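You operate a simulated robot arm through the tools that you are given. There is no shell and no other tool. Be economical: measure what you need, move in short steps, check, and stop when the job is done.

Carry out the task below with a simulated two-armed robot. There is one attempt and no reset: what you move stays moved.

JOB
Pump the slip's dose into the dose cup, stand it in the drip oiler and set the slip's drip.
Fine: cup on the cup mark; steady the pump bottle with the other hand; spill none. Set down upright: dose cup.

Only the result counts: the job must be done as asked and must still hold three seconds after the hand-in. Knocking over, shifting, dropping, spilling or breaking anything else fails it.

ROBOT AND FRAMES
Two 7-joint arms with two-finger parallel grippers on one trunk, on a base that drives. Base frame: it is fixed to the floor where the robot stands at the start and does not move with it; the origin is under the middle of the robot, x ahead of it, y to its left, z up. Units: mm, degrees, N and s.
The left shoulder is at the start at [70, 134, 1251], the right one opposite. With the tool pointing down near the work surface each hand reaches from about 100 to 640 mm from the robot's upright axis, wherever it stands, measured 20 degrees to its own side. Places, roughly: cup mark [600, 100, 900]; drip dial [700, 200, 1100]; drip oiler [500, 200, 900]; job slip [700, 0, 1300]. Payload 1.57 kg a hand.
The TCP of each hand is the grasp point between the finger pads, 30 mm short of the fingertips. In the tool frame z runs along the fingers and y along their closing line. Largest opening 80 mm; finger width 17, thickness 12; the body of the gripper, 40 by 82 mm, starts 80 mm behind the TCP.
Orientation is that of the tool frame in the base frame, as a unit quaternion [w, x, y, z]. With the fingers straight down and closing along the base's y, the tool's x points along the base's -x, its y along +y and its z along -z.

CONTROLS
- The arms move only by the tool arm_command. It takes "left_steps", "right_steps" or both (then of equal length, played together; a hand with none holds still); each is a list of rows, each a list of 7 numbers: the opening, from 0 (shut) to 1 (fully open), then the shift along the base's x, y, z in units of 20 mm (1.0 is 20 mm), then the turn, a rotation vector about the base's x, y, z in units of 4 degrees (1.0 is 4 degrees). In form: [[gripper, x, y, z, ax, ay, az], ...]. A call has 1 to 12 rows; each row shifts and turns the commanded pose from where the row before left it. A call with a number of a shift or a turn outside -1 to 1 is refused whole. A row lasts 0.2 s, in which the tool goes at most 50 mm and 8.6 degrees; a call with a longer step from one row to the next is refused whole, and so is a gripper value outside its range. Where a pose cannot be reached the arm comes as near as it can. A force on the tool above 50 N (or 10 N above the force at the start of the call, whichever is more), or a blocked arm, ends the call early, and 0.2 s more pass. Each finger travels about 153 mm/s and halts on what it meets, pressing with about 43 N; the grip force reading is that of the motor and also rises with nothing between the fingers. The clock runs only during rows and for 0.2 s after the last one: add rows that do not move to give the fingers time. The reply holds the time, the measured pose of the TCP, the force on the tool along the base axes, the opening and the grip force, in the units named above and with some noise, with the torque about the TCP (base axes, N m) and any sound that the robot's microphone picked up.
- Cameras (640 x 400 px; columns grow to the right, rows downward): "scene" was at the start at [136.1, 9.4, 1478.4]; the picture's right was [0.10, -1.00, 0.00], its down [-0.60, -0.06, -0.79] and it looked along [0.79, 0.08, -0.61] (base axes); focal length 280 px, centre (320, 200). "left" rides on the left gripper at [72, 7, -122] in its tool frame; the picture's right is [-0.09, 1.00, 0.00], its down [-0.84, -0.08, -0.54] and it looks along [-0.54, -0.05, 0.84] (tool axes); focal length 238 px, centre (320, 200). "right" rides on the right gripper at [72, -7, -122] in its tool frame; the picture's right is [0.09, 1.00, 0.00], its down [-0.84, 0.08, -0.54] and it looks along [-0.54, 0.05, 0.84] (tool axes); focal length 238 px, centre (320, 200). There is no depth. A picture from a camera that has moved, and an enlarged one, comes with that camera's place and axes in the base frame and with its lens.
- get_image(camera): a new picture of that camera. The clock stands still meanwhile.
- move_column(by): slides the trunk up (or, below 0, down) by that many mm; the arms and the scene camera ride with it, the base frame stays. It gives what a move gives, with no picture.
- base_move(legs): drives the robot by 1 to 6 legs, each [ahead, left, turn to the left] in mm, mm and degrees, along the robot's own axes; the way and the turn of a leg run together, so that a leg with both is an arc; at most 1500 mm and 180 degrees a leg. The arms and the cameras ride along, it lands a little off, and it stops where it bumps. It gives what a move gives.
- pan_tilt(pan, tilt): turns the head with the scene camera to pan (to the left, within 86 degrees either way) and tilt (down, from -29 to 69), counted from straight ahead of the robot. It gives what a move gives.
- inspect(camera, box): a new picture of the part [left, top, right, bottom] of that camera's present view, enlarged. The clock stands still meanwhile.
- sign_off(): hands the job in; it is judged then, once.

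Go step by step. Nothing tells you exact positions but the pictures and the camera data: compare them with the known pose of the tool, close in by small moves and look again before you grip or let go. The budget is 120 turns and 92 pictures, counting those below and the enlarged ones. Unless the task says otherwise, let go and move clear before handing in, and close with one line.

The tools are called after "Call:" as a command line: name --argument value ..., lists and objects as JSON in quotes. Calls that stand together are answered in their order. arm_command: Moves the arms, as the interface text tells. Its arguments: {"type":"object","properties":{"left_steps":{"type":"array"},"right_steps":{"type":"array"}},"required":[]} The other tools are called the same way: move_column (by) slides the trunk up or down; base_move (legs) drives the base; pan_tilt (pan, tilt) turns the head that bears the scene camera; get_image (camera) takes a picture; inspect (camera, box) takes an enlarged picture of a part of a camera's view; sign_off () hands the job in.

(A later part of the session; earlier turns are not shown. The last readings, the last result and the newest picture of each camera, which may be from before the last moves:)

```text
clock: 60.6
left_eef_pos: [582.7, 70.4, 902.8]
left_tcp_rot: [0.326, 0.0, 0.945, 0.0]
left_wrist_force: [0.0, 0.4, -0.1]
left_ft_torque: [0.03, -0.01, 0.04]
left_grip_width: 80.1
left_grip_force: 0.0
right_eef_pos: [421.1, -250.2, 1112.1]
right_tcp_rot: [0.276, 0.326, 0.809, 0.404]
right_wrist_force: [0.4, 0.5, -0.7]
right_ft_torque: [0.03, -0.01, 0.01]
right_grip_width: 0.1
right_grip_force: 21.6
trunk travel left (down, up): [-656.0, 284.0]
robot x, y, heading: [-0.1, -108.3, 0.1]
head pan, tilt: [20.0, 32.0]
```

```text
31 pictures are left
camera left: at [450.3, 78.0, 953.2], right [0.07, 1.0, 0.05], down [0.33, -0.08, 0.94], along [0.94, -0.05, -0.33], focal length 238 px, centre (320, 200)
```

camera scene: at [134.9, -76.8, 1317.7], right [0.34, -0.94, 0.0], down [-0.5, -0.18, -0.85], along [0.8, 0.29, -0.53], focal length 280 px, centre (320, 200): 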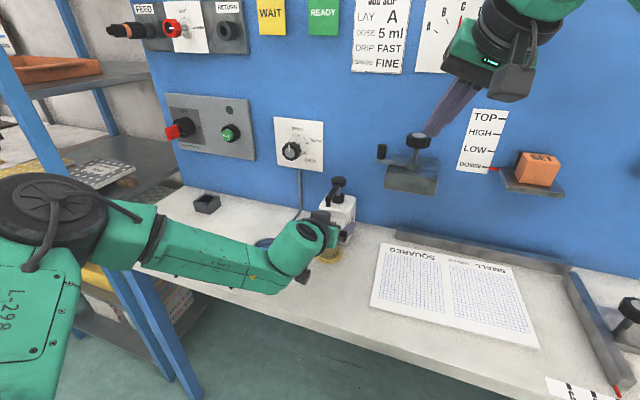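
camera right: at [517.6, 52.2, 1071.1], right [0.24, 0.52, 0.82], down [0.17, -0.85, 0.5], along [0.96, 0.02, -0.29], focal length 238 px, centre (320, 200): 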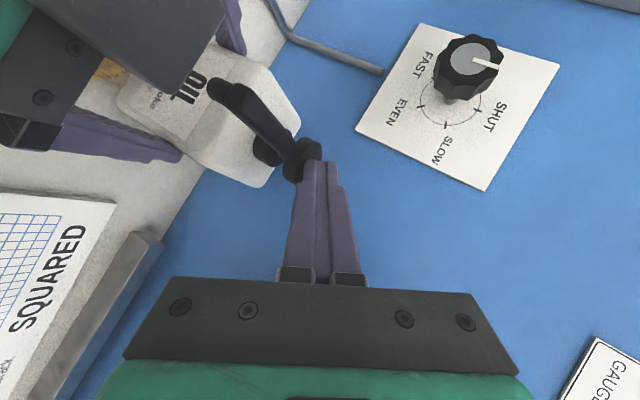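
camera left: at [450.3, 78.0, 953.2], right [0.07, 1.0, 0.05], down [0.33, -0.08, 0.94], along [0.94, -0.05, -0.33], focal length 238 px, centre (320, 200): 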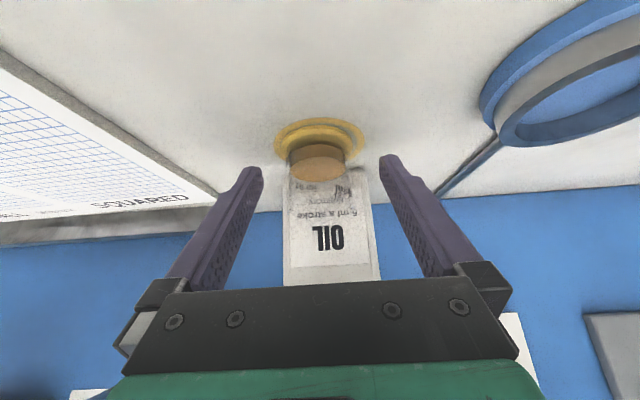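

Cup centred. Close gently, then lift 40 mm slowly.

Call:
arm_command --left_steps '[[0.75, 0, 0, 0, 0, 0, 0], [0.62, 0, 0, 0, 0, 0, 0], [0.55, 0, 0, 0, 0, 0, 0], [0.5, 0, 0, 0, 0, 0, 0], [0.5, 0, 0, 0, 0, 0, 0], [0.5, 0, 0, 0.15, 0, 0, 0], [0.5, 0, 0, 0.3, 0, 0, 0], [0.5, 0, 0, 0.4, 0, 0, 0], [0.5, 0, 0, 0.4, 0, 0, 0], [0.5, 0, 0, 0.4, 0, 0, 0], [0.5, 0, 0, 0.3, 0, 0, 0], [0.5, 0, 0, 0.1, 0, 0, 0]]'

Call:
get_image --camera "left"

```text
clock: 63.2
left_eef_pos: [582.0, 70.1, 944.3]
left_tcp_rot: [0.326, 0.0, 0.946, -0.001]
left_wrist_force: [-0.4, 0.7, -0.8]
left_ft_torque: [0.03, 0.01, 0.02]
left_grip_width: 42.5
left_grip_force: 42.2
right_eef_pos: [421.3, -251.9, 1112.8]
right_tcp_rot: [0.276, 0.326, 0.809, 0.404]
right_wrist_force: [0.3, -0.4, 0.1]
right_ft_torque: [0.01, -0.01, 0.01]
right_grip_width: 0.0
right_grip_force: 21.9
trunk travel left (down, up): [-656.0, 284.0]
robot x, y, heading: [1.6, -108.5, 0.2]
head pan, tilt: [20.0, 32.0]
```

```text
30 pictures are left
camera left: at [450.6, 77.2, 994.3], right [0.07, 1.0, 0.06], down [0.33, -0.08, 0.94], along [0.94, -0.05, -0.33], focal length 238 px, centre (320, 200)
```

left: 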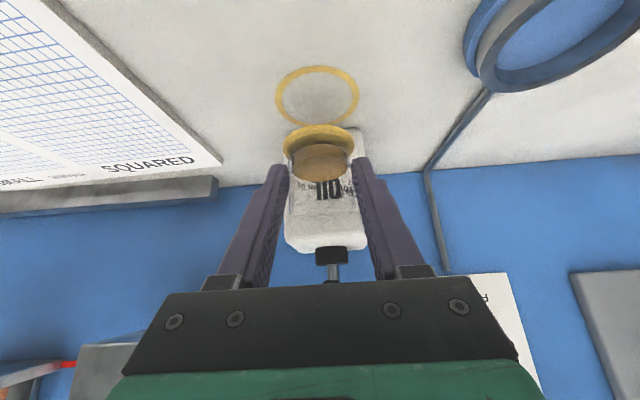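

The filled cup is lifted and level. The oiler lies about (−50, +130) from the mark; carrying it there smoothly.

Call:
arm_command --left_steps '[[0.5, -0.1, 0.2, 0, 0, 0, 0], [0.5, -0.2, 0.5, 0, 0, 0, 0], [0.5, -0.25, 0.65, 0, 0, 0, 0], [0.5, -0.25, 0.7, 0, 0, 0, 0], [0.5, -0.3, 0.75, 0, 0, 0, 0], [0.5, -0.3, 0.8, 0, 0, 0, 0], [0.5, -0.3, 0.8, 0, 0, 0, 0], [0.5, -0.3, 0.75, 0, 0, 0, 0], [0.5, -0.25, 0.65, 0, 0, 0, 0], [0.5, -0.2, 0.5, 0, 0, 0, 0], [0.5, -0.05, 0.2, 0, 0, 0, 0], [0.5, 0, 0, 0, 0, 0, 0]]'

Call:
get_image --camera "left"

Call:
get_image --camera "scene"

```text
clock: 65.8
left_eef_pos: [531.3, 201.2, 943.5]
left_tcp_rot: [0.325, 0.0, 0.946, -0.001]
left_wrist_force: [0.0, 0.2, -0.9]
left_ft_torque: [0.03, 0.02, 0.0]
left_grip_width: 42.3
left_grip_force: 42.7
right_eef_pos: [422.5, -251.3, 1112.0]
right_tcp_rot: [0.276, 0.325, 0.809, 0.404]
right_wrist_force: [-0.3, 0.4, -0.3]
right_ft_torque: [0.0, -0.05, -0.03]
right_grip_width: 0.0
right_grip_force: 21.9
trunk travel left (down, up): [-656.0, 284.0]
robot x, y, heading: [1.0, -105.8, 0.0]
head pan, tilt: [20.0, 32.0]
```

```text
29 pictures are left
camera left: at [400.3, 207.8, 993.9], right [0.07, 1.0, 0.06], down [0.33, -0.08, 0.94], along [0.94, -0.05, -0.33], focal length 238 px, centre (320, 200)
```

left: 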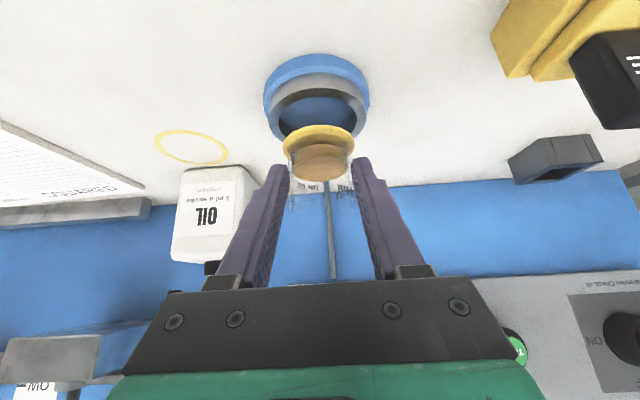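

```text
28 pictures are left
camera scene: at [135.2, -77.1, 1317.6], right [0.34, -0.94, 0.0], down [-0.5, -0.18, -0.85], along [0.8, 0.29, -0.53], focal length 280 px, centre (320, 200)
```

scene: 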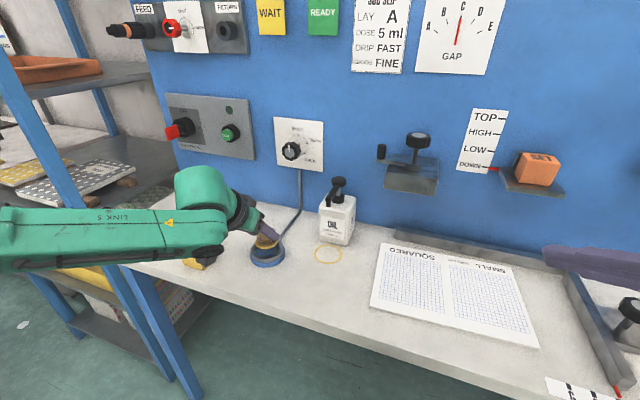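

Aligned over the oiler by eye; the seat looks only a bit wider than the cup's base, so I'll zoom in.

Call:
inspect --camera "left" --box '[250, 40, 390, 190]'

Call:
inspect --camera "scene" --box '[220, 200, 320, 280]'

```text
2.67 times, centred on (320, 115) of left
camera zoom: at [400.3, 207.8, 993.9], right [0.07, 1.0, 0.06], down [0.33, -0.08, 0.94], along [0.94, -0.05, -0.33], focal length 636 px, centre (320, 427)
```

zoom: 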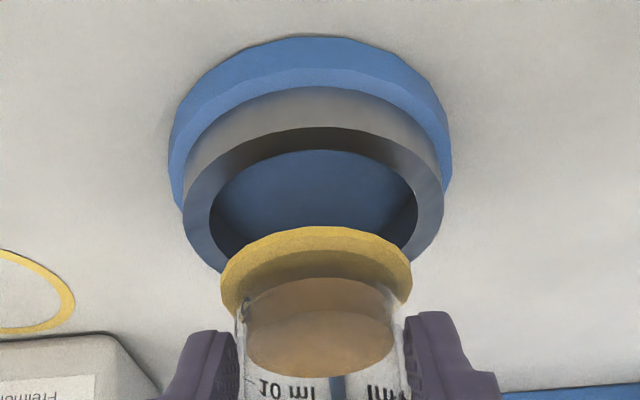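

```text
5.00 times, centred on (270, 240) of scene
camera zoom: at [135.2, -77.1, 1317.6], right [0.34, -0.94, 0.0], down [-0.5, -0.18, -0.85], along [0.8, 0.29, -0.53], focal length 1398 px, centre (570, 0)
```

zoom: 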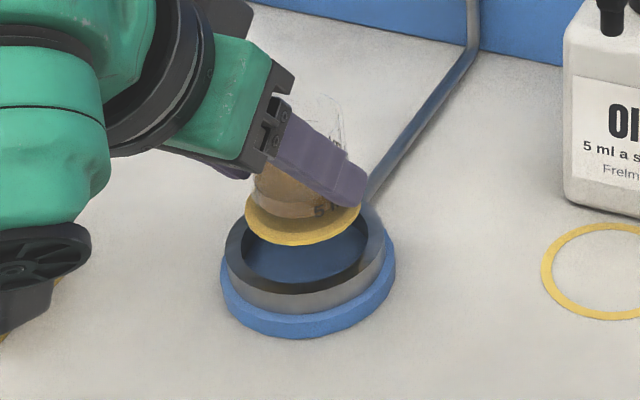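

The seat's inner diameter is ~57 mm, so fingers gripping low would strike its rim (top ≈884). I'll set the cup down on free bench at y≈110 and regrip about 11 mm higher.

Call:
arm_command --left_steps '[[0.5, 0, -0.2, 0, 0, 0, 0], [0.5, 0, -0.5, 0, 0, 0, 0], [0.5, 0, -0.7, 0, 0, 0, 0], [0.5, 0, -0.8, 0, 0, 0, 0], [0.5, 0, -0.8, 0, 0, 0, 0], [0.5, 0, -0.7, 0, 0, 0, 0], [0.5, 0, -0.5, 0, 0, 0, 0], [0.5, 0, -0.3, -0.3, 0, 0, 0], [0.5, 0, 0, -0.5, 0, 0, 0], [0.5, 0, 0, -0.5, 0, 0, 0], [0.5, 0, 0, -0.4, 0, 0, 0], [0.5, 0, 0, -0.15, 0, 0, 0]]'

Call:
arm_command --left_steps '[[0.5, 0, 0, -0.1, 0, 0, 0], [0.5, 0, 0, -0.1, 0, 0, 0], [0.5, 0, 0, 0, 0, 0, 0]]'

Call:
inspect --camera "scene" --box '[240, 200, 340, 280]'

```text
clock: 68.4
left_eef_pos: [532.6, 111.9, 907.0]
left_tcp_rot: [0.326, 0.0, 0.945, 0.0]
left_wrist_force: [0.0, -1.1, -1.0]
left_ft_torque: [0.01, 0.04, 0.03]
left_grip_width: 42.6
left_grip_force: 43.1
right_eef_pos: [421.3, -251.2, 1112.6]
right_tcp_rot: [0.276, 0.326, 0.809, 0.404]
right_wrist_force: [-0.1, 0.1, 0.0]
right_ft_torque: [0.0, 0.01, 0.01]
right_grip_width: 0.0
right_grip_force: 20.9
trunk travel left (down, up): [-656.0, 284.0]
robot x, y, heading: [-0.5, -106.1, 0.1]
head pan, tilt: [20.0, 32.0]
```

```text
clock: 69.2
left_eef_pos: [532.4, 110.8, 903.2]
left_tcp_rot: [0.325, 0.0, 0.946, -0.001]
left_wrist_force: [0.6, 0.7, 3.0]
left_ft_torque: [0.05, -0.06, -0.04]
left_grip_width: 42.3
left_grip_force: 42.9
right_eef_pos: [421.5, -253.7, 1112.6]
right_tcp_rot: [0.276, 0.326, 0.809, 0.403]
right_wrist_force: [-0.1, 0.2, 0.0]
right_ft_torque: [-0.02, 0.01, -0.02]
right_grip_width: 0.0
right_grip_force: 21.6
trunk travel left (down, up): [-656.0, 284.0]
robot x, y, heading: [4.2, -105.6, 0.2]
head pan, tilt: [20.0, 32.0]
```

```text
5.00 times, centred on (290, 240) of scene
camera zoom: at [134.9, -77.2, 1317.7], right [0.34, -0.94, 0.0], down [-0.5, -0.18, -0.85], along [0.8, 0.29, -0.53], focal length 1398 px, centre (470, 0)
```

zoom: 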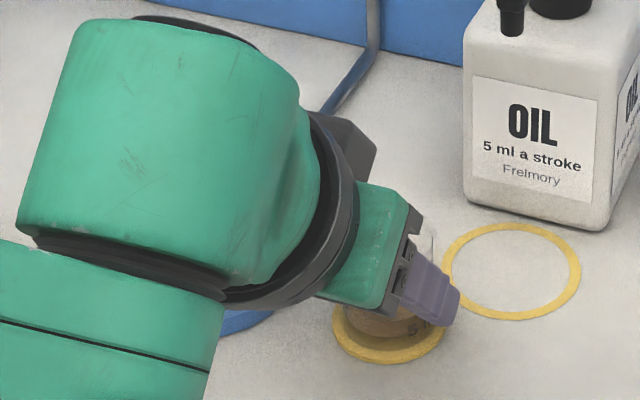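

Touchdown is confirmed (3 N). Opening a little, rising 10 mm (and 4 mm forward), and regripping.

Call:
arm_command --left_steps '[[0.6, 0, 0, 0, 0, 0, 0], [0.72, 0, 0, 0, 0, 0, 0], [0.72, 0, 0, 0, 0, 0, 0], [0.72, 0.1, 0, 0.25, 0, 0, 0], [0.72, 0.1, 0, 0.25, 0, 0, 0], [0.72, 0, 0, 0, 0, 0, 0]]'

Call:
get_image --camera "left"

```text
clock: 70.6
left_eef_pos: [535.7, 110.6, 912.2]
left_tcp_rot: [0.326, 0.0, 0.945, -0.001]
left_wrist_force: [-0.2, 0.5, -0.2]
left_ft_torque: [-0.01, 0.01, 0.02]
left_grip_width: 57.6
left_grip_force: 0.1
right_eef_pos: [421.6, -250.7, 1113.0]
right_tcp_rot: [0.276, 0.326, 0.809, 0.404]
right_wrist_force: [-0.3, 0.5, -0.1]
right_ft_torque: [0.0, 0.02, 0.0]
right_grip_width: 0.1
right_grip_force: 21.4
trunk travel left (down, up): [-656.0, 284.0]
robot x, y, heading: [-2.6, -106.9, -0.1]
head pan, tilt: [20.0, 32.0]
```

```text
24 pictures are left
camera left: at [404.1, 117.9, 963.2], right [0.07, 1.0, 0.06], down [0.33, -0.08, 0.94], along [0.94, -0.05, -0.33], focal length 238 px, centre (320, 200)
```

left: 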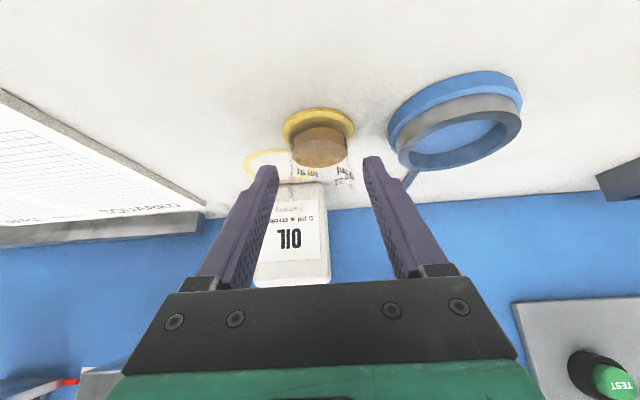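

Good overlap above the flange. Grip, lift 40 mm, and carry back over the oiler.

Call:
arm_command --left_steps '[[0.62, 0, 0, 0, 0, 0, 0], [0.55, 0, 0, 0, 0, 0, 0], [0.5, 0, 0, 0, 0, 0, 0], [0.5, 0, 0, 0, 0, 0, 0], [0.5, 0, 0, 0.15, 0, 0, 0], [0.5, 0, 0, 0.3, 0, 0, 0], [0.5, 0, 0, 0.4, 0, 0, 0], [0.5, 0, 0, 0.4, 0, 0, 0], [0.5, 0, 0, 0.4, 0, 0, 0], [0.5, 0, 0, 0.25, 0, 0, 0], [0.5, 0, 0, 0.1, 0, 0, 0]]'

Call:
arm_command --left_steps '[[0.5, 0, 0.2, 0, 0, 0, 0], [0.5, 0, 0.5, 0, 0, 0, 0], [0.5, 0, 0.7, 0, 0, 0, 0], [0.5, 0, 0.8, 0, 0, 0, 0], [0.5, -0.05, 0.8, 0, 0, 0, 0], [0.5, 0, 0.7, 0, 0, 0, 0], [0.5, 0, 0.5, 0, 0, 0, 0], [0.5, 0, 0.32, 0, 0, 0, 0], [0.5, 0, 0, 0, 0, 0, 0]]'

Call:
inspect --camera "left" --box '[250, 40, 390, 190]'

Call:
inspect --camera "scene" --box '[220, 200, 320, 280]'

```text
clock: 73.0
left_eef_pos: [536.3, 110.8, 952.6]
left_tcp_rot: [0.325, 0.0, 0.946, -0.001]
left_wrist_force: [0.4, 0.6, -0.6]
left_ft_torque: [-0.02, -0.04, -0.03]
left_grip_width: 42.6
left_grip_force: 43.3
right_eef_pos: [420.9, -252.2, 1113.0]
right_tcp_rot: [0.277, 0.325, 0.809, 0.404]
right_wrist_force: [0.6, -0.5, 0.7]
right_ft_torque: [0.0, 0.01, -0.02]
right_grip_width: 0.0
right_grip_force: 21.4
trunk travel left (down, up): [-656.0, 284.0]
robot x, y, heading: [-0.1, -110.4, 0.3]
head pan, tilt: [20.0, 32.0]
```

```text
clock: 75.0
left_eef_pos: [534.5, 202.2, 952.5]
left_tcp_rot: [0.325, 0.001, 0.946, -0.001]
left_wrist_force: [0.9, 0.7, -1.2]
left_ft_torque: [-0.01, 0.02, -0.01]
left_grip_width: 42.7
left_grip_force: 43.5
right_eef_pos: [421.5, -250.1, 1112.5]
right_tcp_rot: [0.276, 0.326, 0.809, 0.404]
right_wrist_force: [0.3, -0.2, 1.3]
right_ft_torque: [-0.01, -0.01, 0.0]
right_grip_width: 0.0
right_grip_force: 21.6
trunk travel left (down, up): [-656.0, 284.0]
robot x, y, heading: [2.5, -109.0, 0.0]
head pan, tilt: [20.0, 32.0]
```

```text
2.67 times, centred on (320, 115) of left
camera zoom: at [403.5, 208.2, 1003.3], right [0.07, 1.0, 0.05], down [0.33, -0.08, 0.94], along [0.94, -0.05, -0.33], focal length 636 px, centre (320, 427)
```

zoom: 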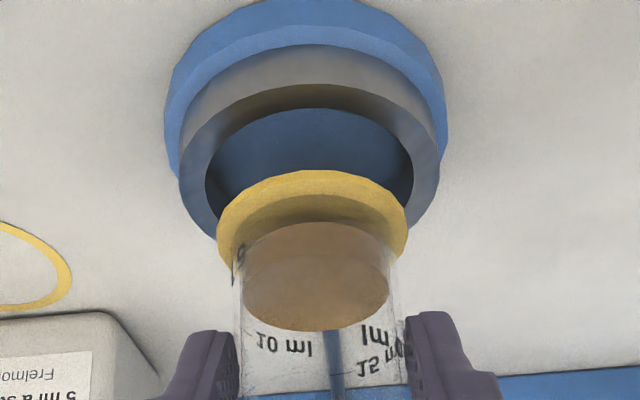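

```text
5.00 times, centred on (270, 240) of scene
camera zoom: at [135.2, -77.2, 1317.6], right [0.34, -0.94, 0.0], down [-0.5, -0.18, -0.85], along [0.8, 0.29, -0.53], focal length 1398 px, centre (570, 0)
```

zoom: 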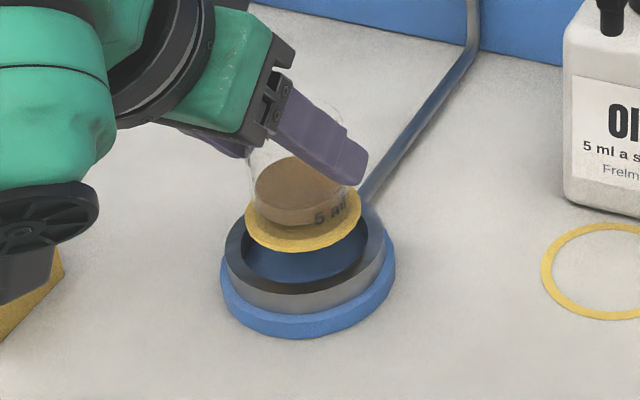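

Nearly aligned: I estimate the cup needs ~+4 mm in x and ~+1.5 mm in y. Apply that while lowering to just above the seat rim, then re-check.

Call:
arm_command --left_steps '[[0.5, 0.1, 0.04, -0.2, 0, 0, 0], [0.5, 0.1, 0.04, -0.3, 0, 0, 0], [0.5, 0, 0, -0.25, 0, 0, 0], [0.5, 0, 0, 0, 0, 0, 0]]'

Call:
inspect --camera "left" --box '[250, 60, 390, 190]'

Call:
inspect --camera "scene" --box '[240, 220, 300, 276]'

```text
clock: 76.0
left_eef_pos: [539.5, 204.0, 936.5]
left_tcp_rot: [0.325, 0.0, 0.946, -0.001]
left_wrist_force: [-0.4, 0.6, -0.4]
left_ft_torque: [-0.03, 0.02, -0.03]
left_grip_width: 42.6
left_grip_force: 42.9
right_eef_pos: [420.4, -251.2, 1112.1]
right_tcp_rot: [0.276, 0.326, 0.809, 0.403]
right_wrist_force: [0.2, -0.6, 0.1]
right_ft_torque: [-0.01, -0.01, -0.02]
right_grip_width: 0.1
right_grip_force: 21.7
trunk travel left (down, up): [-656.0, 284.0]
robot x, y, heading: [-2.0, -110.1, 0.2]
head pan, tilt: [20.0, 32.0]
```

```text
3.08 times, centred on (320, 125) of left
camera zoom: at [407.6, 210.3, 987.9], right [0.07, 1.0, 0.05], down [0.33, -0.08, 0.94], along [0.94, -0.05, -0.33], focal length 733 px, centre (320, 431)
```

zoom: 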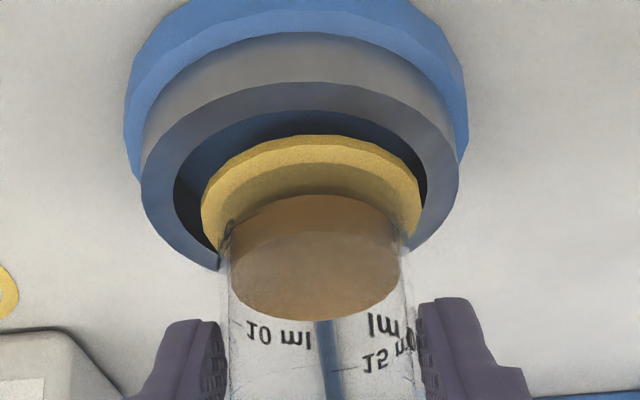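

```text
7.14 times, centred on (270, 248) of scene
camera zoom: at [135.2, -77.1, 1317.6], right [0.34, -0.94, 0.0], down [-0.5, -0.18, -0.85], along [0.8, 0.29, -0.53], focal length 1998 px, centre (677, -143)
```

zoom: 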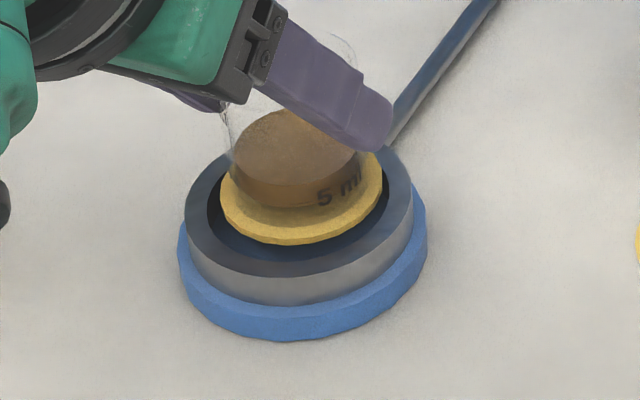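

Very close; I'll nudge −1 mm in x and y and lower 5 mm so the base is level with the rim, then compare gaps.

Call:
arm_command --left_steps '[[0.5, -0.05, -0.06, 0, 0, 0, 0], [0.5, 0, 0, -0.15, 0, 0, 0], [0.5, 0, 0, -0.1, 0, 0, 0], [0.5, 0, 0, 0, 0, 0, 0]]'

Call:
inspect --camera "left" --box '[270, 70, 370, 140]'

Call:
inspect --camera "scene" --box '[248, 230, 288, 266]'

```text
clock: 77.0
left_eef_pos: [537.5, 201.1, 931.8]
left_tcp_rot: [0.326, 0.001, 0.946, -0.001]
left_wrist_force: [0.0, 1.0, -1.3]
left_ft_torque: [0.02, 0.02, 0.01]
left_grip_width: 42.8
left_grip_force: 42.9
right_eef_pos: [421.4, -251.5, 1113.1]
right_tcp_rot: [0.276, 0.326, 0.809, 0.404]
right_wrist_force: [-0.2, -0.4, 0.6]
right_ft_torque: [-0.01, 0.01, 0.01]
right_grip_width: 0.0
right_grip_force: 20.8
trunk travel left (down, up): [-656.0, 284.0]
robot x, y, heading: [-0.2, -108.4, 0.1]
head pan, tilt: [20.0, 32.0]
```

```text
5.71 times, centred on (320, 105) of left
camera zoom: at [406.1, 208.9, 983.3], right [0.07, 1.0, 0.05], down [0.33, -0.08, 0.94], along [0.94, -0.05, -0.33], focal length 1362 px, centre (320, 743)
```

zoom: 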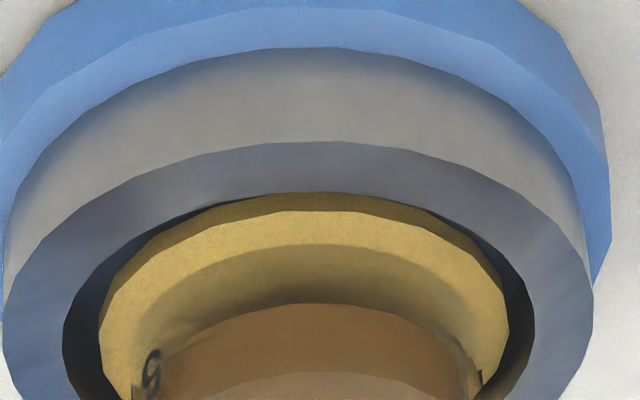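

```text
11.11 times, centred on (268, 248) of scene
camera zoom: at [135.2, -77.1, 1317.6], right [0.34, -0.94, 0.0], down [-0.5, -0.18, -0.85], along [0.8, 0.29, -0.53], focal length 3107 px, centre (898, -333)
```

zoom: 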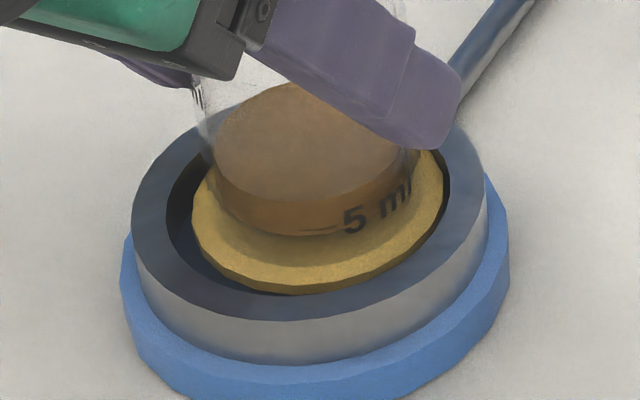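

The base appears to be just inside the rim with gaps all round and no contact force. Nudge +1 mm x, and lower slowly while watching the force.

Call:
arm_command --left_steps '[[0.5, 0.05, 0.03, -0.1, 0, 0, 0], [0.5, 0, 0, -0.1, 0, 0, 0], [0.5, 0, 0, 0, 0, 0, 0]]'

Call:
inspect --camera "scene" --box '[248, 230, 288, 266]'

```text
clock: 77.8
left_eef_pos: [537.9, 202.8, 928.1]
left_tcp_rot: [0.326, -0.001, 0.945, 0.0]
left_wrist_force: [-0.2, 0.0, -0.2]
left_ft_torque: [0.0, 0.01, 0.02]
left_grip_width: 42.7
left_grip_force: 42.9
right_eef_pos: [421.4, -250.9, 1111.2]
right_tcp_rot: [0.277, 0.326, 0.809, 0.403]
right_wrist_force: [0.4, -0.5, 0.4]
right_ft_torque: [0.01, -0.03, 0.01]
right_grip_width: 0.0
right_grip_force: 21.7
trunk travel left (down, up): [-656.0, 284.0]
robot x, y, heading: [0.1, -108.5, 0.1]
head pan, tilt: [20.0, 32.0]
```

```text
11.11 times, centred on (268, 248) of scene
camera zoom: at [135.2, -77.1, 1317.6], right [0.34, -0.94, 0.0], down [-0.5, -0.18, -0.85], along [0.8, 0.29, -0.53], focal length 3107 px, centre (898, -333)
```

zoom: 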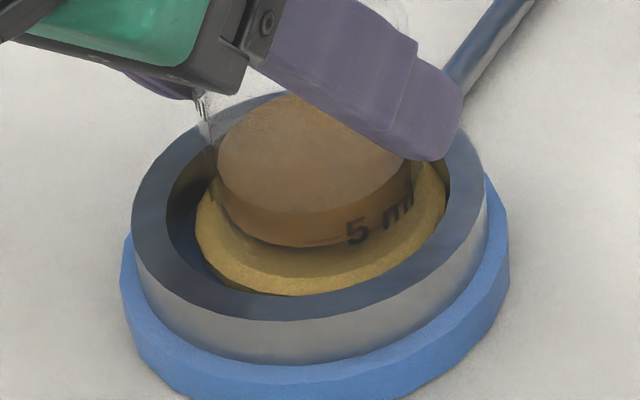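

The base is now clearly inside the seat. Continue down gently, 1 mm left, until touchdown.

Call:
arm_command --left_steps '[[0.5, 0, 0.05, -0.1, 0, 0, 0], [0.5, 0, 0, -0.1, 0, 0, 0], [0.5, 0, 0, 0, 0, 0, 0]]'

```text
clock: 78.6
left_eef_pos: [538.8, 203.1, 927.7]
left_tcp_rot: [0.329, 0.001, 0.944, 0.0]
left_wrist_force: [4.0, 1.7, 15.2]
left_ft_torque: [0.06, -0.21, 0.0]
left_grip_width: 42.7
left_grip_force: 42.6
right_eef_pos: [419.6, -252.4, 1113.8]
right_tcp_rot: [0.278, 0.325, 0.808, 0.405]
right_wrist_force: [0.1, 0.4, 0.4]
right_ft_torque: [0.03, 0.03, 0.01]
right_grip_width: 0.0
right_grip_force: 20.8
trunk travel left (down, up): [-656.0, 284.0]
robot x, y, heading: [1.8, -105.3, -0.0]
head pan, tilt: [20.0, 32.0]
```

Contact at z≈928 with 15 N. I'll back off 1 mm of command and check that it sits flat before releasing.

Call:
arm_command --left_steps '[[0.5, 0, 0, 0.12, 0, 0, 0], [0.5, 0, 0, 0, 0, 0, 0]]'

Call:
inspect --camera "scene" --box '[244, 220, 294, 266]'

Call:
inspect --camera "left" --box '[260, 60, 380, 180]'

```text
clock: 79.2
left_eef_pos: [537.9, 203.0, 928.0]
left_tcp_rot: [0.327, 0.0, 0.945, 0.0]
left_wrist_force: [4.2, 1.2, 11.1]
left_ft_torque: [0.09, -0.39, 0.02]
left_grip_width: 42.6
left_grip_force: 42.8
right_eef_pos: [419.9, -252.5, 1112.7]
right_tcp_rot: [0.277, 0.326, 0.808, 0.405]
right_wrist_force: [-0.6, -0.6, 0.2]
right_ft_torque: [0.01, 0.0, 0.0]
right_grip_width: 0.1
right_grip_force: 21.1
trunk travel left (down, up): [-656.0, 284.0]
robot x, y, heading: [3.0, -105.3, -0.2]
head pan, tilt: [20.0, 32.0]
```

```text
8.70 times, centred on (269, 243) of scene
camera zoom: at [134.0, -78.3, 1317.8], right [0.34, -0.94, 0.0], down [-0.5, -0.18, -0.85], along [0.8, 0.29, -0.53], focal length 2432 px, centre (764, -174)
```

zoom: 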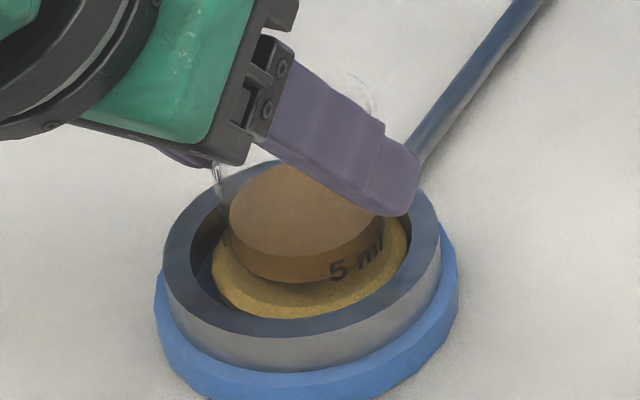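

```text
3.33 times, centred on (320, 120) of left
camera zoom: at [406.5, 209.4, 978.3], right [0.07, 1.0, 0.06], down [0.32, -0.08, 0.94], along [0.94, -0.05, -0.33], focal length 794 px, centre (320, 467)
```

zoom: 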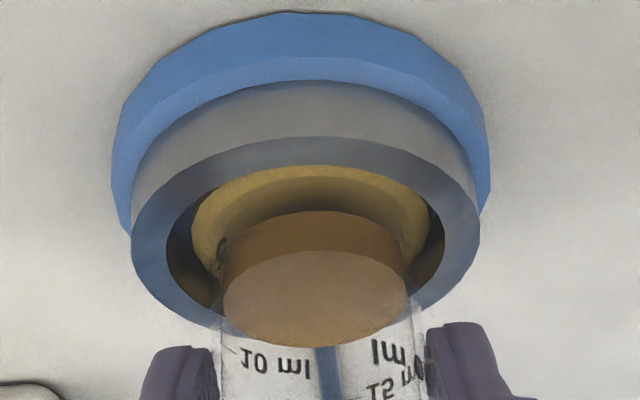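

The cup base is seated within the ring all round, and the fingers are above the rim. Release slowly and withdraw along the tool axis.

Call:
arm_command --left_steps '[[0.5, 0, 0, 0.06, 0, 0, 0], [0.56, 0, 0, 0, 0, 0, 0], [0.62, 0, 0, 0, 0, 0, 0], [0.75, 0, 0, 0, 0, 0, 0], [0.8, 0, 0, 0, 0, 0, 0]]'

Call:
inspect --camera "scene" --box '[244, 220, 294, 266]'

```text
clock: 80.4
left_eef_pos: [538.5, 203.0, 926.3]
left_tcp_rot: [0.325, 0.001, 0.946, -0.001]
left_wrist_force: [0.1, -0.5, 0.4]
left_ft_torque: [0.01, 0.02, 0.01]
left_grip_width: 64.0
left_grip_force: 0.0
right_eef_pos: [420.3, -251.9, 1112.5]
right_tcp_rot: [0.277, 0.326, 0.808, 0.405]
right_wrist_force: [-0.3, 0.4, 0.5]
right_ft_torque: [0.0, -0.04, 0.01]
right_grip_width: 0.2
right_grip_force: 21.3
trunk travel left (down, up): [-656.0, 284.0]
robot x, y, heading: [3.1, -105.8, 0.4]
head pan, tilt: [20.0, 32.0]
```

```text
8.70 times, centred on (269, 243) of scene
camera zoom: at [134.9, -77.2, 1317.6], right [0.34, -0.94, 0.0], down [-0.5, -0.18, -0.85], along [0.8, 0.29, -0.53], focal length 2432 px, centre (764, -174)
```

zoom: 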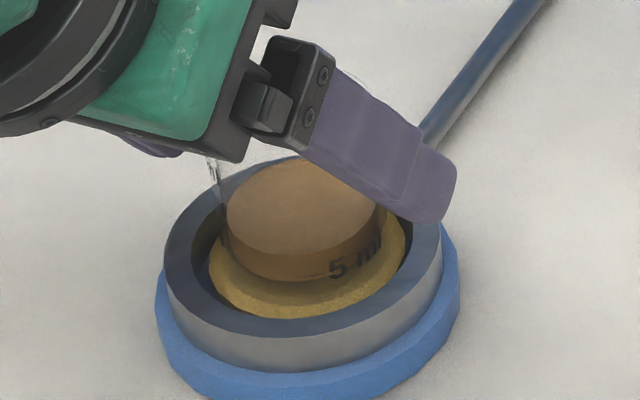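

The cup sits level in the oiler with its oil. I'll withdraw and then pitch the hand to horizontal toward the drip knob, which I place near (684,197,1064).

Call:
arm_command --left_steps '[[0.95, -0.4, 0, 0.5, 0, 0, 0], [0.95, -0.6, 0, 0.8, 0, 0, 0], [0.95, -0.6, 0, 0.8, 0, 0, 0], [0.95, -0.6, 0, 0.8, 0, 0, 0], [0.95, -0.6, 0, 0.8, 0, -1, 0], [0.95, -0.4, 0, 0.8, 0, -1, 0], [0.95, 0, 0, 0.8, 0, -1, 0], [0.95, 0, 0, 0.8, 0, -1, 0], [0.95, 0, 0, 0.8, 0, -1, 0], [0.95, 0, 0, 0, 0, -1, 0], [0.95, 0, 0, 0, 0, -1, 0], [0.95, 0, 0, 0, 0, -1, 0]]'

Call:
arm_command --left_steps '[[0.95, 0, 0, 0, 0, -1, 0], [0.95, 0, 0, 0, 0, -1, 0], [0.95, 0, 0, 0, 0, -1, 0], [0.95, 0, 0, 0, 0, -1, 0], [0.95, 0, 0, 0, 0, -1, 0]]'

Call:
get_image --camera "left"

Call:
get_image --camera "scene"

```text
clock: 83.0
left_eef_pos: [477.3, 203.0, 1063.9]
left_tcp_rot: [0.574, -0.001, 0.819, -0.001]
left_wrist_force: [0.1, 0.4, 0.8]
left_ft_torque: [0.0, 0.02, 0.01]
left_grip_width: 76.0
left_grip_force: 0.1
left hand out of reach, approached as far as the arm can: row 5
right_eef_pos: [421.0, -250.2, 1111.7]
right_tcp_rot: [0.277, 0.326, 0.809, 0.403]
right_wrist_force: [-0.6, 0.3, 0.1]
right_ft_torque: [0.0, 0.02, -0.02]
right_grip_width: 0.1
right_grip_force: 21.1
trunk travel left (down, up): [-656.0, 284.0]
robot x, y, heading: [0.1, -110.7, 0.1]
head pan, tilt: [20.0, 32.0]
```

```text
clock: 84.2
left_eef_pos: [478.4, 203.5, 1063.2]
left_tcp_rot: [0.707, 0.0, 0.707, -0.001]
left_wrist_force: [0.1, -0.6, 0.3]
left_ft_torque: [-0.01, 0.0, 0.01]
left_grip_width: 75.8
left_grip_force: 0.1
right_eef_pos: [420.9, -252.7, 1111.6]
right_tcp_rot: [0.277, 0.326, 0.809, 0.404]
right_wrist_force: [-0.2, -0.7, 0.7]
right_ft_torque: [0.01, -0.03, 0.01]
right_grip_width: 0.0
right_grip_force: 21.2
trunk travel left (down, up): [-656.0, 284.0]
robot x, y, heading: [-0.7, -110.9, 0.2]
head pan, tilt: [20.0, 32.0]
```

```text
13 pictures are left
camera left: at [356.3, 209.4, 990.1], right [0.0, 1.0, 0.09], down [-0.54, -0.08, 0.84], along [0.84, -0.05, 0.54], focal length 238 px, centre (320, 200)
```

left: 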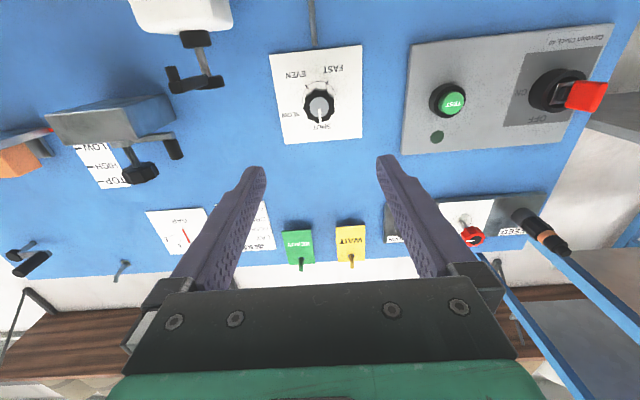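

```text
12 pictures are left
camera scene: at [135.2, -77.0, 1317.6], right [0.34, -0.94, 0.0], down [-0.5, -0.18, -0.85], along [0.8, 0.29, -0.53], focal length 280 px, centre (320, 200)
```

scene: 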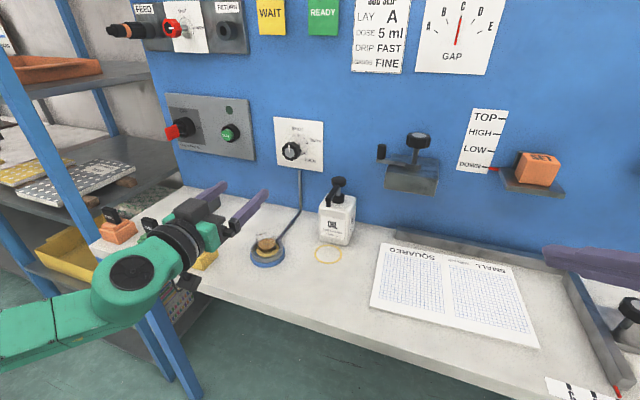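

The cup stands in the oiler. I'll zoom on the dial to read the FAST mark's angle (the image is upside down).

Call:
inspect --camera "left" --box '[265, 40, 375, 150]'

```text
3.64 times, centred on (320, 95) of left
camera zoom: at [356.3, 209.4, 990.1], right [0.0, 1.0, 0.09], down [-0.54, -0.08, 0.84], along [0.84, -0.05, 0.54], focal length 867 px, centre (320, 582)
```

zoom: 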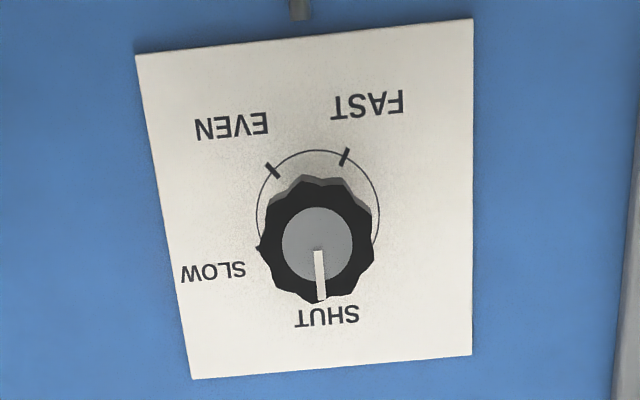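

Marks are at 0/70/140/210°, so FAST means 210° clockwise. The knob face is at about (698,203,1059), Ø≈43. I'll advance with open fingers.

Call:
arm_command --left_steps '[[0.95, 0.9, 0, -0.1, 0, 0, 0], [0.95, 0.9, 0, -0.1, 0, 0, 0], [0.95, 0.9, 0, 0, 0, 0, 0], [0.95, 0.9, 0, 0, 0, 0, 0], [0.95, 0.9, 0, 0, 0, 0, 0], [0.95, 0.9, 0, 0, 0, 0, 0], [0.95, 0.9, 0, 0, 0, 0, 0], [0.95, 0.9, 0, 0, 0, 0, 0], [0.95, 0.6, 0, 0, 0, 0, 0]]'

Call:
inspect --camera "left" --box '[200, 60, 440, 240]'

```text
clock: 86.2
left_eef_pos: [634.8, 202.0, 1059.4]
left_tcp_rot: [0.707, 0.001, 0.707, -0.001]
left_wrist_force: [0.2, -0.5, 0.2]
left_ft_torque: [0.0, 0.01, -0.01]
left_grip_width: 75.9
left_grip_force: 0.0
right_eef_pos: [421.1, -251.7, 1112.6]
right_tcp_rot: [0.276, 0.326, 0.809, 0.404]
right_wrist_force: [0.2, -0.1, 0.3]
right_ft_torque: [-0.03, -0.02, 0.0]
right_grip_width: 0.0
right_grip_force: 21.3
trunk travel left (down, up): [-656.0, 284.0]
robot x, y, heading: [-0.2, -107.7, 0.1]
head pan, tilt: [20.0, 32.0]
```

```text
2.22 times, centred on (320, 150) of left
camera zoom: at [512.1, 209.0, 986.3], right [0.0, 1.0, 0.09], down [-0.54, -0.08, 0.84], along [0.84, -0.05, 0.54], focal length 530 px, centre (320, 311)
```

zoom: 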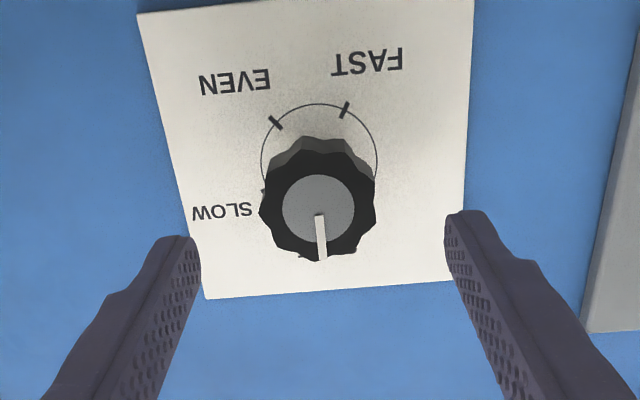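

The knob centre is confirmed at (698,202,1060), aligned with the hand. Advance 50 mm and close on it.

Call:
arm_command --left_steps '[[0.95, 0.7, 0, 0.02, 0, 0, 0], [0.95, 0.7, 0, 0.02, 0, 0, 0], [0.95, 0.7, 0, 0, 0, 0, 0], [0.95, 0.4, 0, 0, 0, 0, 0], [0.75, 0, 0, 0, 0, 0, 0], [0.62, 0, 0, 0, 0, 0, 0], [0.5, 0, 0, 0, 0, 0, 0], [0.45, 0, 0, 0, 0, 0, 0], [0.45, 0, 0, 0, 0, 0, 0]]'

```text
clock: 88.2
left_eef_pos: [683.2, 202.0, 1059.4]
left_tcp_rot: [0.707, 0.0, 0.707, 0.0]
left_wrist_force: [-1.0, -2.4, -1.4]
left_ft_torque: [-0.07, -0.21, -0.16]
left_grip_width: 44.3
left_grip_force: 45.0
right_eef_pos: [421.7, -252.8, 1113.1]
right_tcp_rot: [0.276, 0.326, 0.809, 0.404]
right_wrist_force: [0.4, 0.0, 0.9]
right_ft_torque: [-0.01, 0.0, 0.04]
right_grip_width: 0.0
right_grip_force: 21.2
trunk travel left (down, up): [-656.0, 284.0]
robot x, y, heading: [4.6, -108.7, 0.1]
head pan, tilt: [20.0, 32.0]
```

Gripped at 44 mm. Turn +48° clockwise about x.

Call:
arm_command --left_steps '[[0.45, 0, 0, 0, 1, 0, 0], [0.45, 0, 0, 0, 1, 0, 0], [0.45, 0, 0, 0, 1, 0, 0], [0.45, 0, 0, 0, 1, 0, 0], [0.45, 0, 0, 0, 1, 0, 0], [0.45, 0, 0, 0, 1, 0, 0], [0.45, 0, 0, 0, 1, 0, 0], [0.45, 0, 0, 0, 1, 0, 0], [0.45, 0, 0, 0, 1, 0, 0], [0.45, 0, 0, 0, 1, 0, 0], [0.45, 0, 0, 0, 1, 0, 0], [0.45, 0, 0, 0, 1, 0, 0]]'

```text
clock: 90.8
left_eef_pos: [683.8, 200.7, 1060.4]
left_tcp_rot: [0.645, 0.29, 0.646, 0.288]
left_wrist_force: [-12.0, -8.2, -11.2]
left_ft_torque: [-0.01, 0.47, 0.53]
left_grip_width: 44.2
left_grip_force: 44.5
right_eef_pos: [420.3, -252.8, 1112.3]
right_tcp_rot: [0.277, 0.326, 0.809, 0.404]
right_wrist_force: [0.4, -0.6, 1.0]
right_ft_torque: [-0.01, -0.01, 0.01]
right_grip_width: 0.1
right_grip_force: 21.7
trunk travel left (down, up): [-656.0, 284.0]
robot x, y, heading: [0.1, -106.4, -0.1]
head pan, tilt: [20.0, 32.0]
```

Turned 48° with a slight side load; continue another 48° with a small correction.

Call:
arm_command --left_steps '[[0.45, -0.02, -0.02, -0.03, 1, 0, 0], [0.45, -0.02, -0.02, -0.03, 1, 0, 0], [0.45, 0, 0, 0, 1, 0, 0], [0.45, 0, 0, 0, 1, 0, 0], [0.45, 0, 0, 0, 1, 0, 0], [0.45, 0, 0, 0, 1, 0, 0], [0.45, 0, 0, 0, 1, 0, 0], [0.45, 0, 0, 0, 1, 0, 0], [0.45, 0, 0, 0, 1, 0, 0], [0.45, 0, 0, 0, 1, 0, 0], [0.45, 0, 0, 0, 1, 0, 0], [0.45, 0, 0, 0, 1, 0, 0]]'

```text
clock: 93.4
left_eef_pos: [683.4, 201.3, 1060.8]
left_tcp_rot: [0.473, 0.526, 0.472, 0.526]
left_wrist_force: [7.1, 1.0, 9.0]
left_ft_torque: [-0.07, -0.16, -0.43]
left_grip_width: 44.2
left_grip_force: 45.4
right_eef_pos: [420.9, -249.9, 1112.0]
right_tcp_rot: [0.276, 0.326, 0.809, 0.404]
right_wrist_force: [-0.7, -0.3, -0.3]
right_ft_torque: [0.04, 0.0, 0.0]
right_grip_width: 0.0
right_grip_force: 21.2
trunk travel left (down, up): [-656.0, 284.0]
robot x, y, heading: [0.7, -105.9, 0.1]
head pan, tilt: [20.0, 32.0]
```

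Now at 96°. Continue turning.

Call:
arm_command --left_steps '[[0.45, 0, 0, 0, 1, 0, 0], [0.45, 0, 0, 0, 1, 0, 0], [0.45, 0, 0, 0, 1, 0, 0], [0.45, 0, 0, 0, 1, 0, 0], [0.45, 0, 0, 0, 1, 0, 0], [0.45, 0, 0, 0, 1, 0, 0], [0.45, 0, 0, 0, 1, 0, 0], [0.45, 0, 0, 0, 1, 0, 0], [0.45, 0, 0, 0, 1, 0, 0], [0.45, 0, 0, 0, 1, 0, 0], [0.45, 0, 0, 0, 1, 0, 0], [0.45, 0, 0, 0, 1, 0, 0]]'

```text
clock: 96.0
left_eef_pos: [683.7, 200.6, 1060.6]
left_tcp_rot: [0.217, 0.673, 0.218, 0.673]
left_wrist_force: [11.5, 1.8, 16.3]
left_ft_torque: [-0.02, -0.48, 0.21]
left_grip_width: 44.1
left_grip_force: 44.9
right_eef_pos: [421.3, -252.3, 1111.9]
right_tcp_rot: [0.277, 0.326, 0.809, 0.404]
right_wrist_force: [0.4, -0.6, 0.1]
right_ft_torque: [-0.01, 0.02, -0.03]
right_grip_width: 0.0
right_grip_force: 21.6
trunk travel left (down, up): [-656.0, 284.0]
robot x, y, heading: [0.2, -108.3, 0.1]
head pan, tilt: [20.0, 32.0]
```

At 144°. Keep going to 192°.

Call:
arm_command --left_steps '[[0.45, 0.02, 0, 0.03, 1, 0, 0], [0.45, 0.02, 0, 0.03, 1, 0, 0], [0.45, 0, 0, 0, 1, 0, 0], [0.45, 0, 0, 0, 1, 0, 0], [0.45, 0, 0, 0, 1, 0, 0], [0.45, 0, 0, 0, 1, 0, 0], [0.45, 0, 0, 0, 1, 0, 0], [0.45, 0, 0, 0, 1, 0, 0], [0.45, 0, 0, 0, 1, 0, 0], [0.45, 0, 0, 0, 1, 0, 0], [0.45, 0, 0, 0, 1, 0, 0], [0.45, 0, 0, 0, 1, 0, 0]]'

Call:
inspect --camera "left" --box '[200, 60, 440, 240]'

```text
clock: 98.6
left_eef_pos: [683.0, 201.8, 1059.3]
left_tcp_rot: [-0.075, 0.703, -0.074, 0.703]
left_wrist_force: [-5.0, -0.6, -2.8]
left_ft_torque: [-0.02, 0.87, 0.26]
left_grip_width: 44.3
left_grip_force: 44.9
right_eef_pos: [420.4, -251.3, 1113.0]
right_tcp_rot: [0.278, 0.325, 0.809, 0.403]
right_wrist_force: [0.3, 0.4, 0.1]
right_ft_torque: [0.04, -0.02, 0.04]
right_grip_width: 0.0
right_grip_force: 21.5
trunk travel left (down, up): [-656.0, 284.0]
robot x, y, heading: [2.7, -112.6, -0.1]
head pan, tilt: [20.0, 32.0]
```

```text
2.22 times, centred on (320, 150) of left
camera zoom: at [561.3, 179.7, 1127.5], right [0.0, -0.95, -0.3], down [-0.54, 0.25, -0.8], along [0.84, 0.16, -0.52], focal length 530 px, centre (320, 311)
```

zoom: 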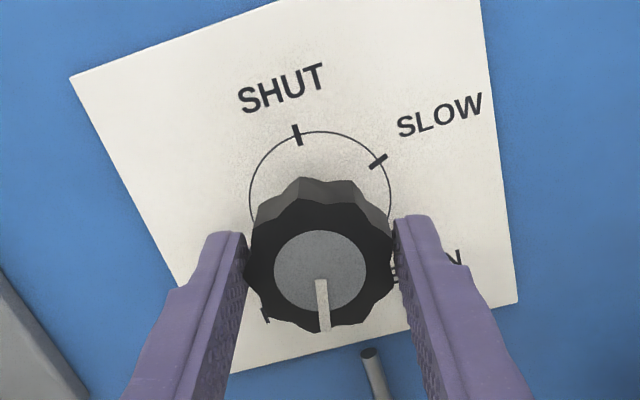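

At 192°, with the pointer having followed the hand without slipping. Turn the last 18°.

Call:
arm_command --left_steps '[[0.45, 0, 0, 0, 1, 0, 0], [0.45, 0, 0, 0, 1, 0, 0], [0.45, 0, 0, 0, 1, 0, 0], [0.45, 0, 0, 0, 1, 0, 0], [0.45, 0, 0, 0, 0.5, 0, 0], [0.45, 0, 0, 0, 0, 0, 0]]'

Call:
inspect --camera "left" --box '[200, 60, 440, 240]'

```text
clock: 100.0
left_eef_pos: [683.0, 200.9, 1060.9]
left_tcp_rot: [-0.184, 0.683, -0.182, 0.683]
left_wrist_force: [-9.2, -2.4, -10.7]
left_ft_torque: [0.08, 0.14, -0.25]
left_grip_width: 44.4
left_grip_force: 45.2
right_eef_pos: [421.7, -251.8, 1111.8]
right_tcp_rot: [0.277, 0.326, 0.809, 0.403]
right_wrist_force: [-0.1, -0.1, -0.8]
right_ft_torque: [0.01, 0.0, -0.01]
right_grip_width: 0.1
right_grip_force: 21.4
trunk travel left (down, up): [-656.0, 284.0]
robot x, y, heading: [-1.1, -109.3, 0.0]
head pan, tilt: [20.0, 32.0]
```

```text
2.22 times, centred on (320, 150) of left
camera zoom: at [561.3, 159.6, 1117.5], right [0.0, -0.82, -0.58], down [-0.54, 0.49, -0.69], along [0.84, 0.31, -0.44], focal length 530 px, centre (320, 311)
```

zoom: 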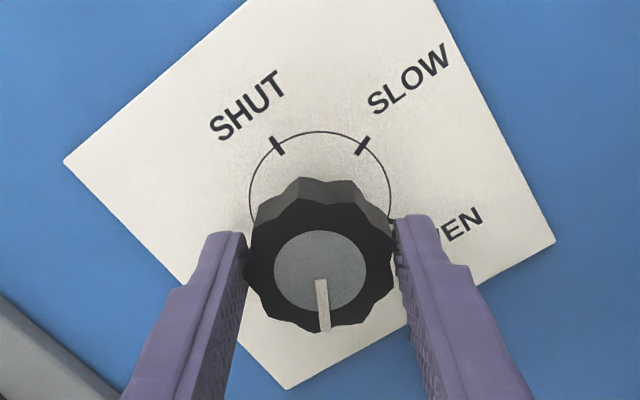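

The pointer is at 210°, on FAST. Release and back straight off, then check the dial.

Call:
arm_command --left_steps '[[0.6, 0, 0, 0, 0, 0, 0], [0.75, 0, 0, 0, 0, 0, 0], [0.95, 0, 0, 0, 0, 0, 0], [0.95, -0.6, 0, 0, 0, 0, 0], [0.95, -0.9, 0, 0, 0, 0, 0], [0.95, -0.9, 0, 0, 0, 0, 0], [0.95, -0.9, 0, 0, 0, 0, 0], [0.95, -0.9, 0, 0, 0, 0, 0], [0.95, -0.9, 0, 0, 0, 0, 0], [0.95, -0.9, 0, 0.3, 0, 0, 0], [0.95, -0.9, 0, 0.5, 0, 0, 0]]'

Call:
inspect --camera "left" --box '[240, 60, 400, 180]'

Call:
get_image --camera "scene"

```text
clock: 102.4
left_eef_pos: [545.3, 201.5, 1076.3]
left_tcp_rot: [-0.184, 0.682, -0.183, 0.683]
left_wrist_force: [0.3, -0.4, -0.2]
left_ft_torque: [-0.01, 0.0, 0.03]
left_grip_width: 76.2
left_grip_force: 0.1
right_eef_pos: [420.4, -252.6, 1112.8]
right_tcp_rot: [0.278, 0.325, 0.809, 0.404]
right_wrist_force: [-0.5, 0.4, 0.0]
right_ft_torque: [-0.03, 0.0, -0.01]
right_grip_width: 0.1
right_grip_force: 22.1
trunk travel left (down, up): [-656.0, 284.0]
robot x, y, heading: [-0.1, -105.7, -0.0]
head pan, tilt: [20.0, 32.0]
```

```text
3.33 times, centred on (320, 120) of left
camera zoom: at [423.0, 159.4, 1133.8], right [0.0, -0.82, -0.58], down [-0.54, 0.48, -0.69], along [0.84, 0.31, -0.44], focal length 794 px, centre (320, 467)
```

zoom: 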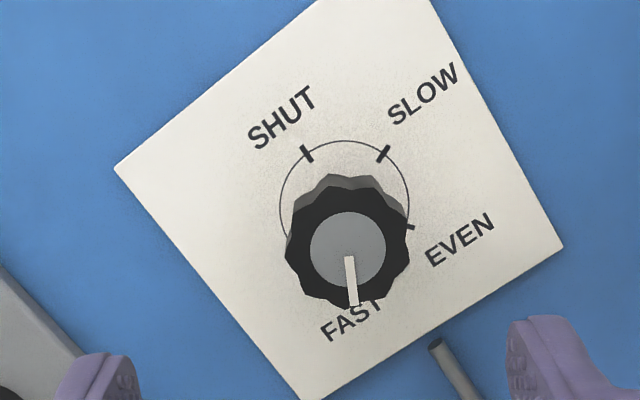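

```text
6 pictures are left
camera scene: at [134.0, -77.5, 1317.7], right [0.34, -0.94, 0.0], down [-0.5, -0.18, -0.85], along [0.8, 0.29, -0.53], focal length 280 px, centre (320, 200)
```

scene: 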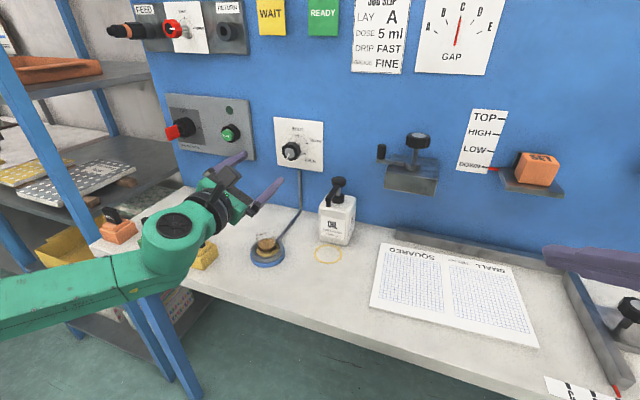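

The pointer reads FAST. A final close look at the cup in the oiler and the bottle.

Call:
inspect --camera "scene" --box '[230, 170, 370, 280]'

Call:
inspect --camera "scene" --box '[244, 220, 294, 266]'

```text
3.64 times, centred on (300, 225) of scene
camera zoom: at [134.0, -77.5, 1317.7], right [0.34, -0.94, 0.0], down [-0.5, -0.18, -0.85], along [0.8, 0.29, -0.53], focal length 1017 px, centre (393, 109)
```

zoom: 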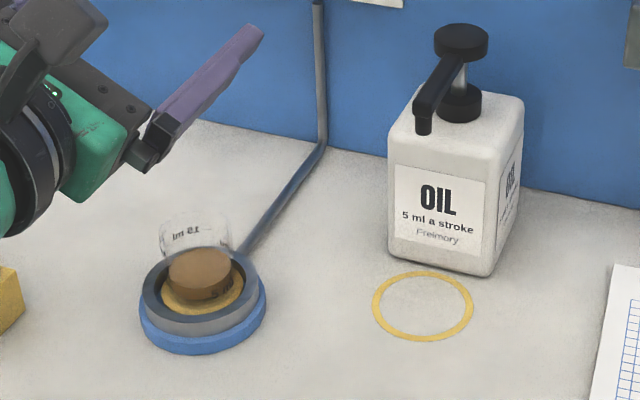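

```text
8.70 times, centred on (269, 243) of scene
camera zoom: at [134.0, -77.5, 1317.7], right [0.34, -0.94, 0.0], down [-0.5, -0.18, -0.85], along [0.8, 0.29, -0.53], focal length 2432 px, centre (764, -174)
```

zoom: 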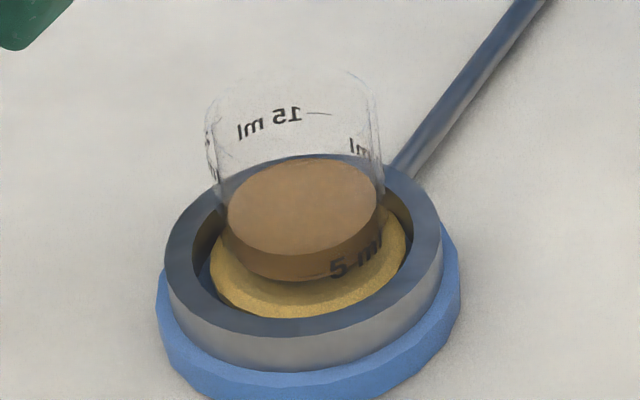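

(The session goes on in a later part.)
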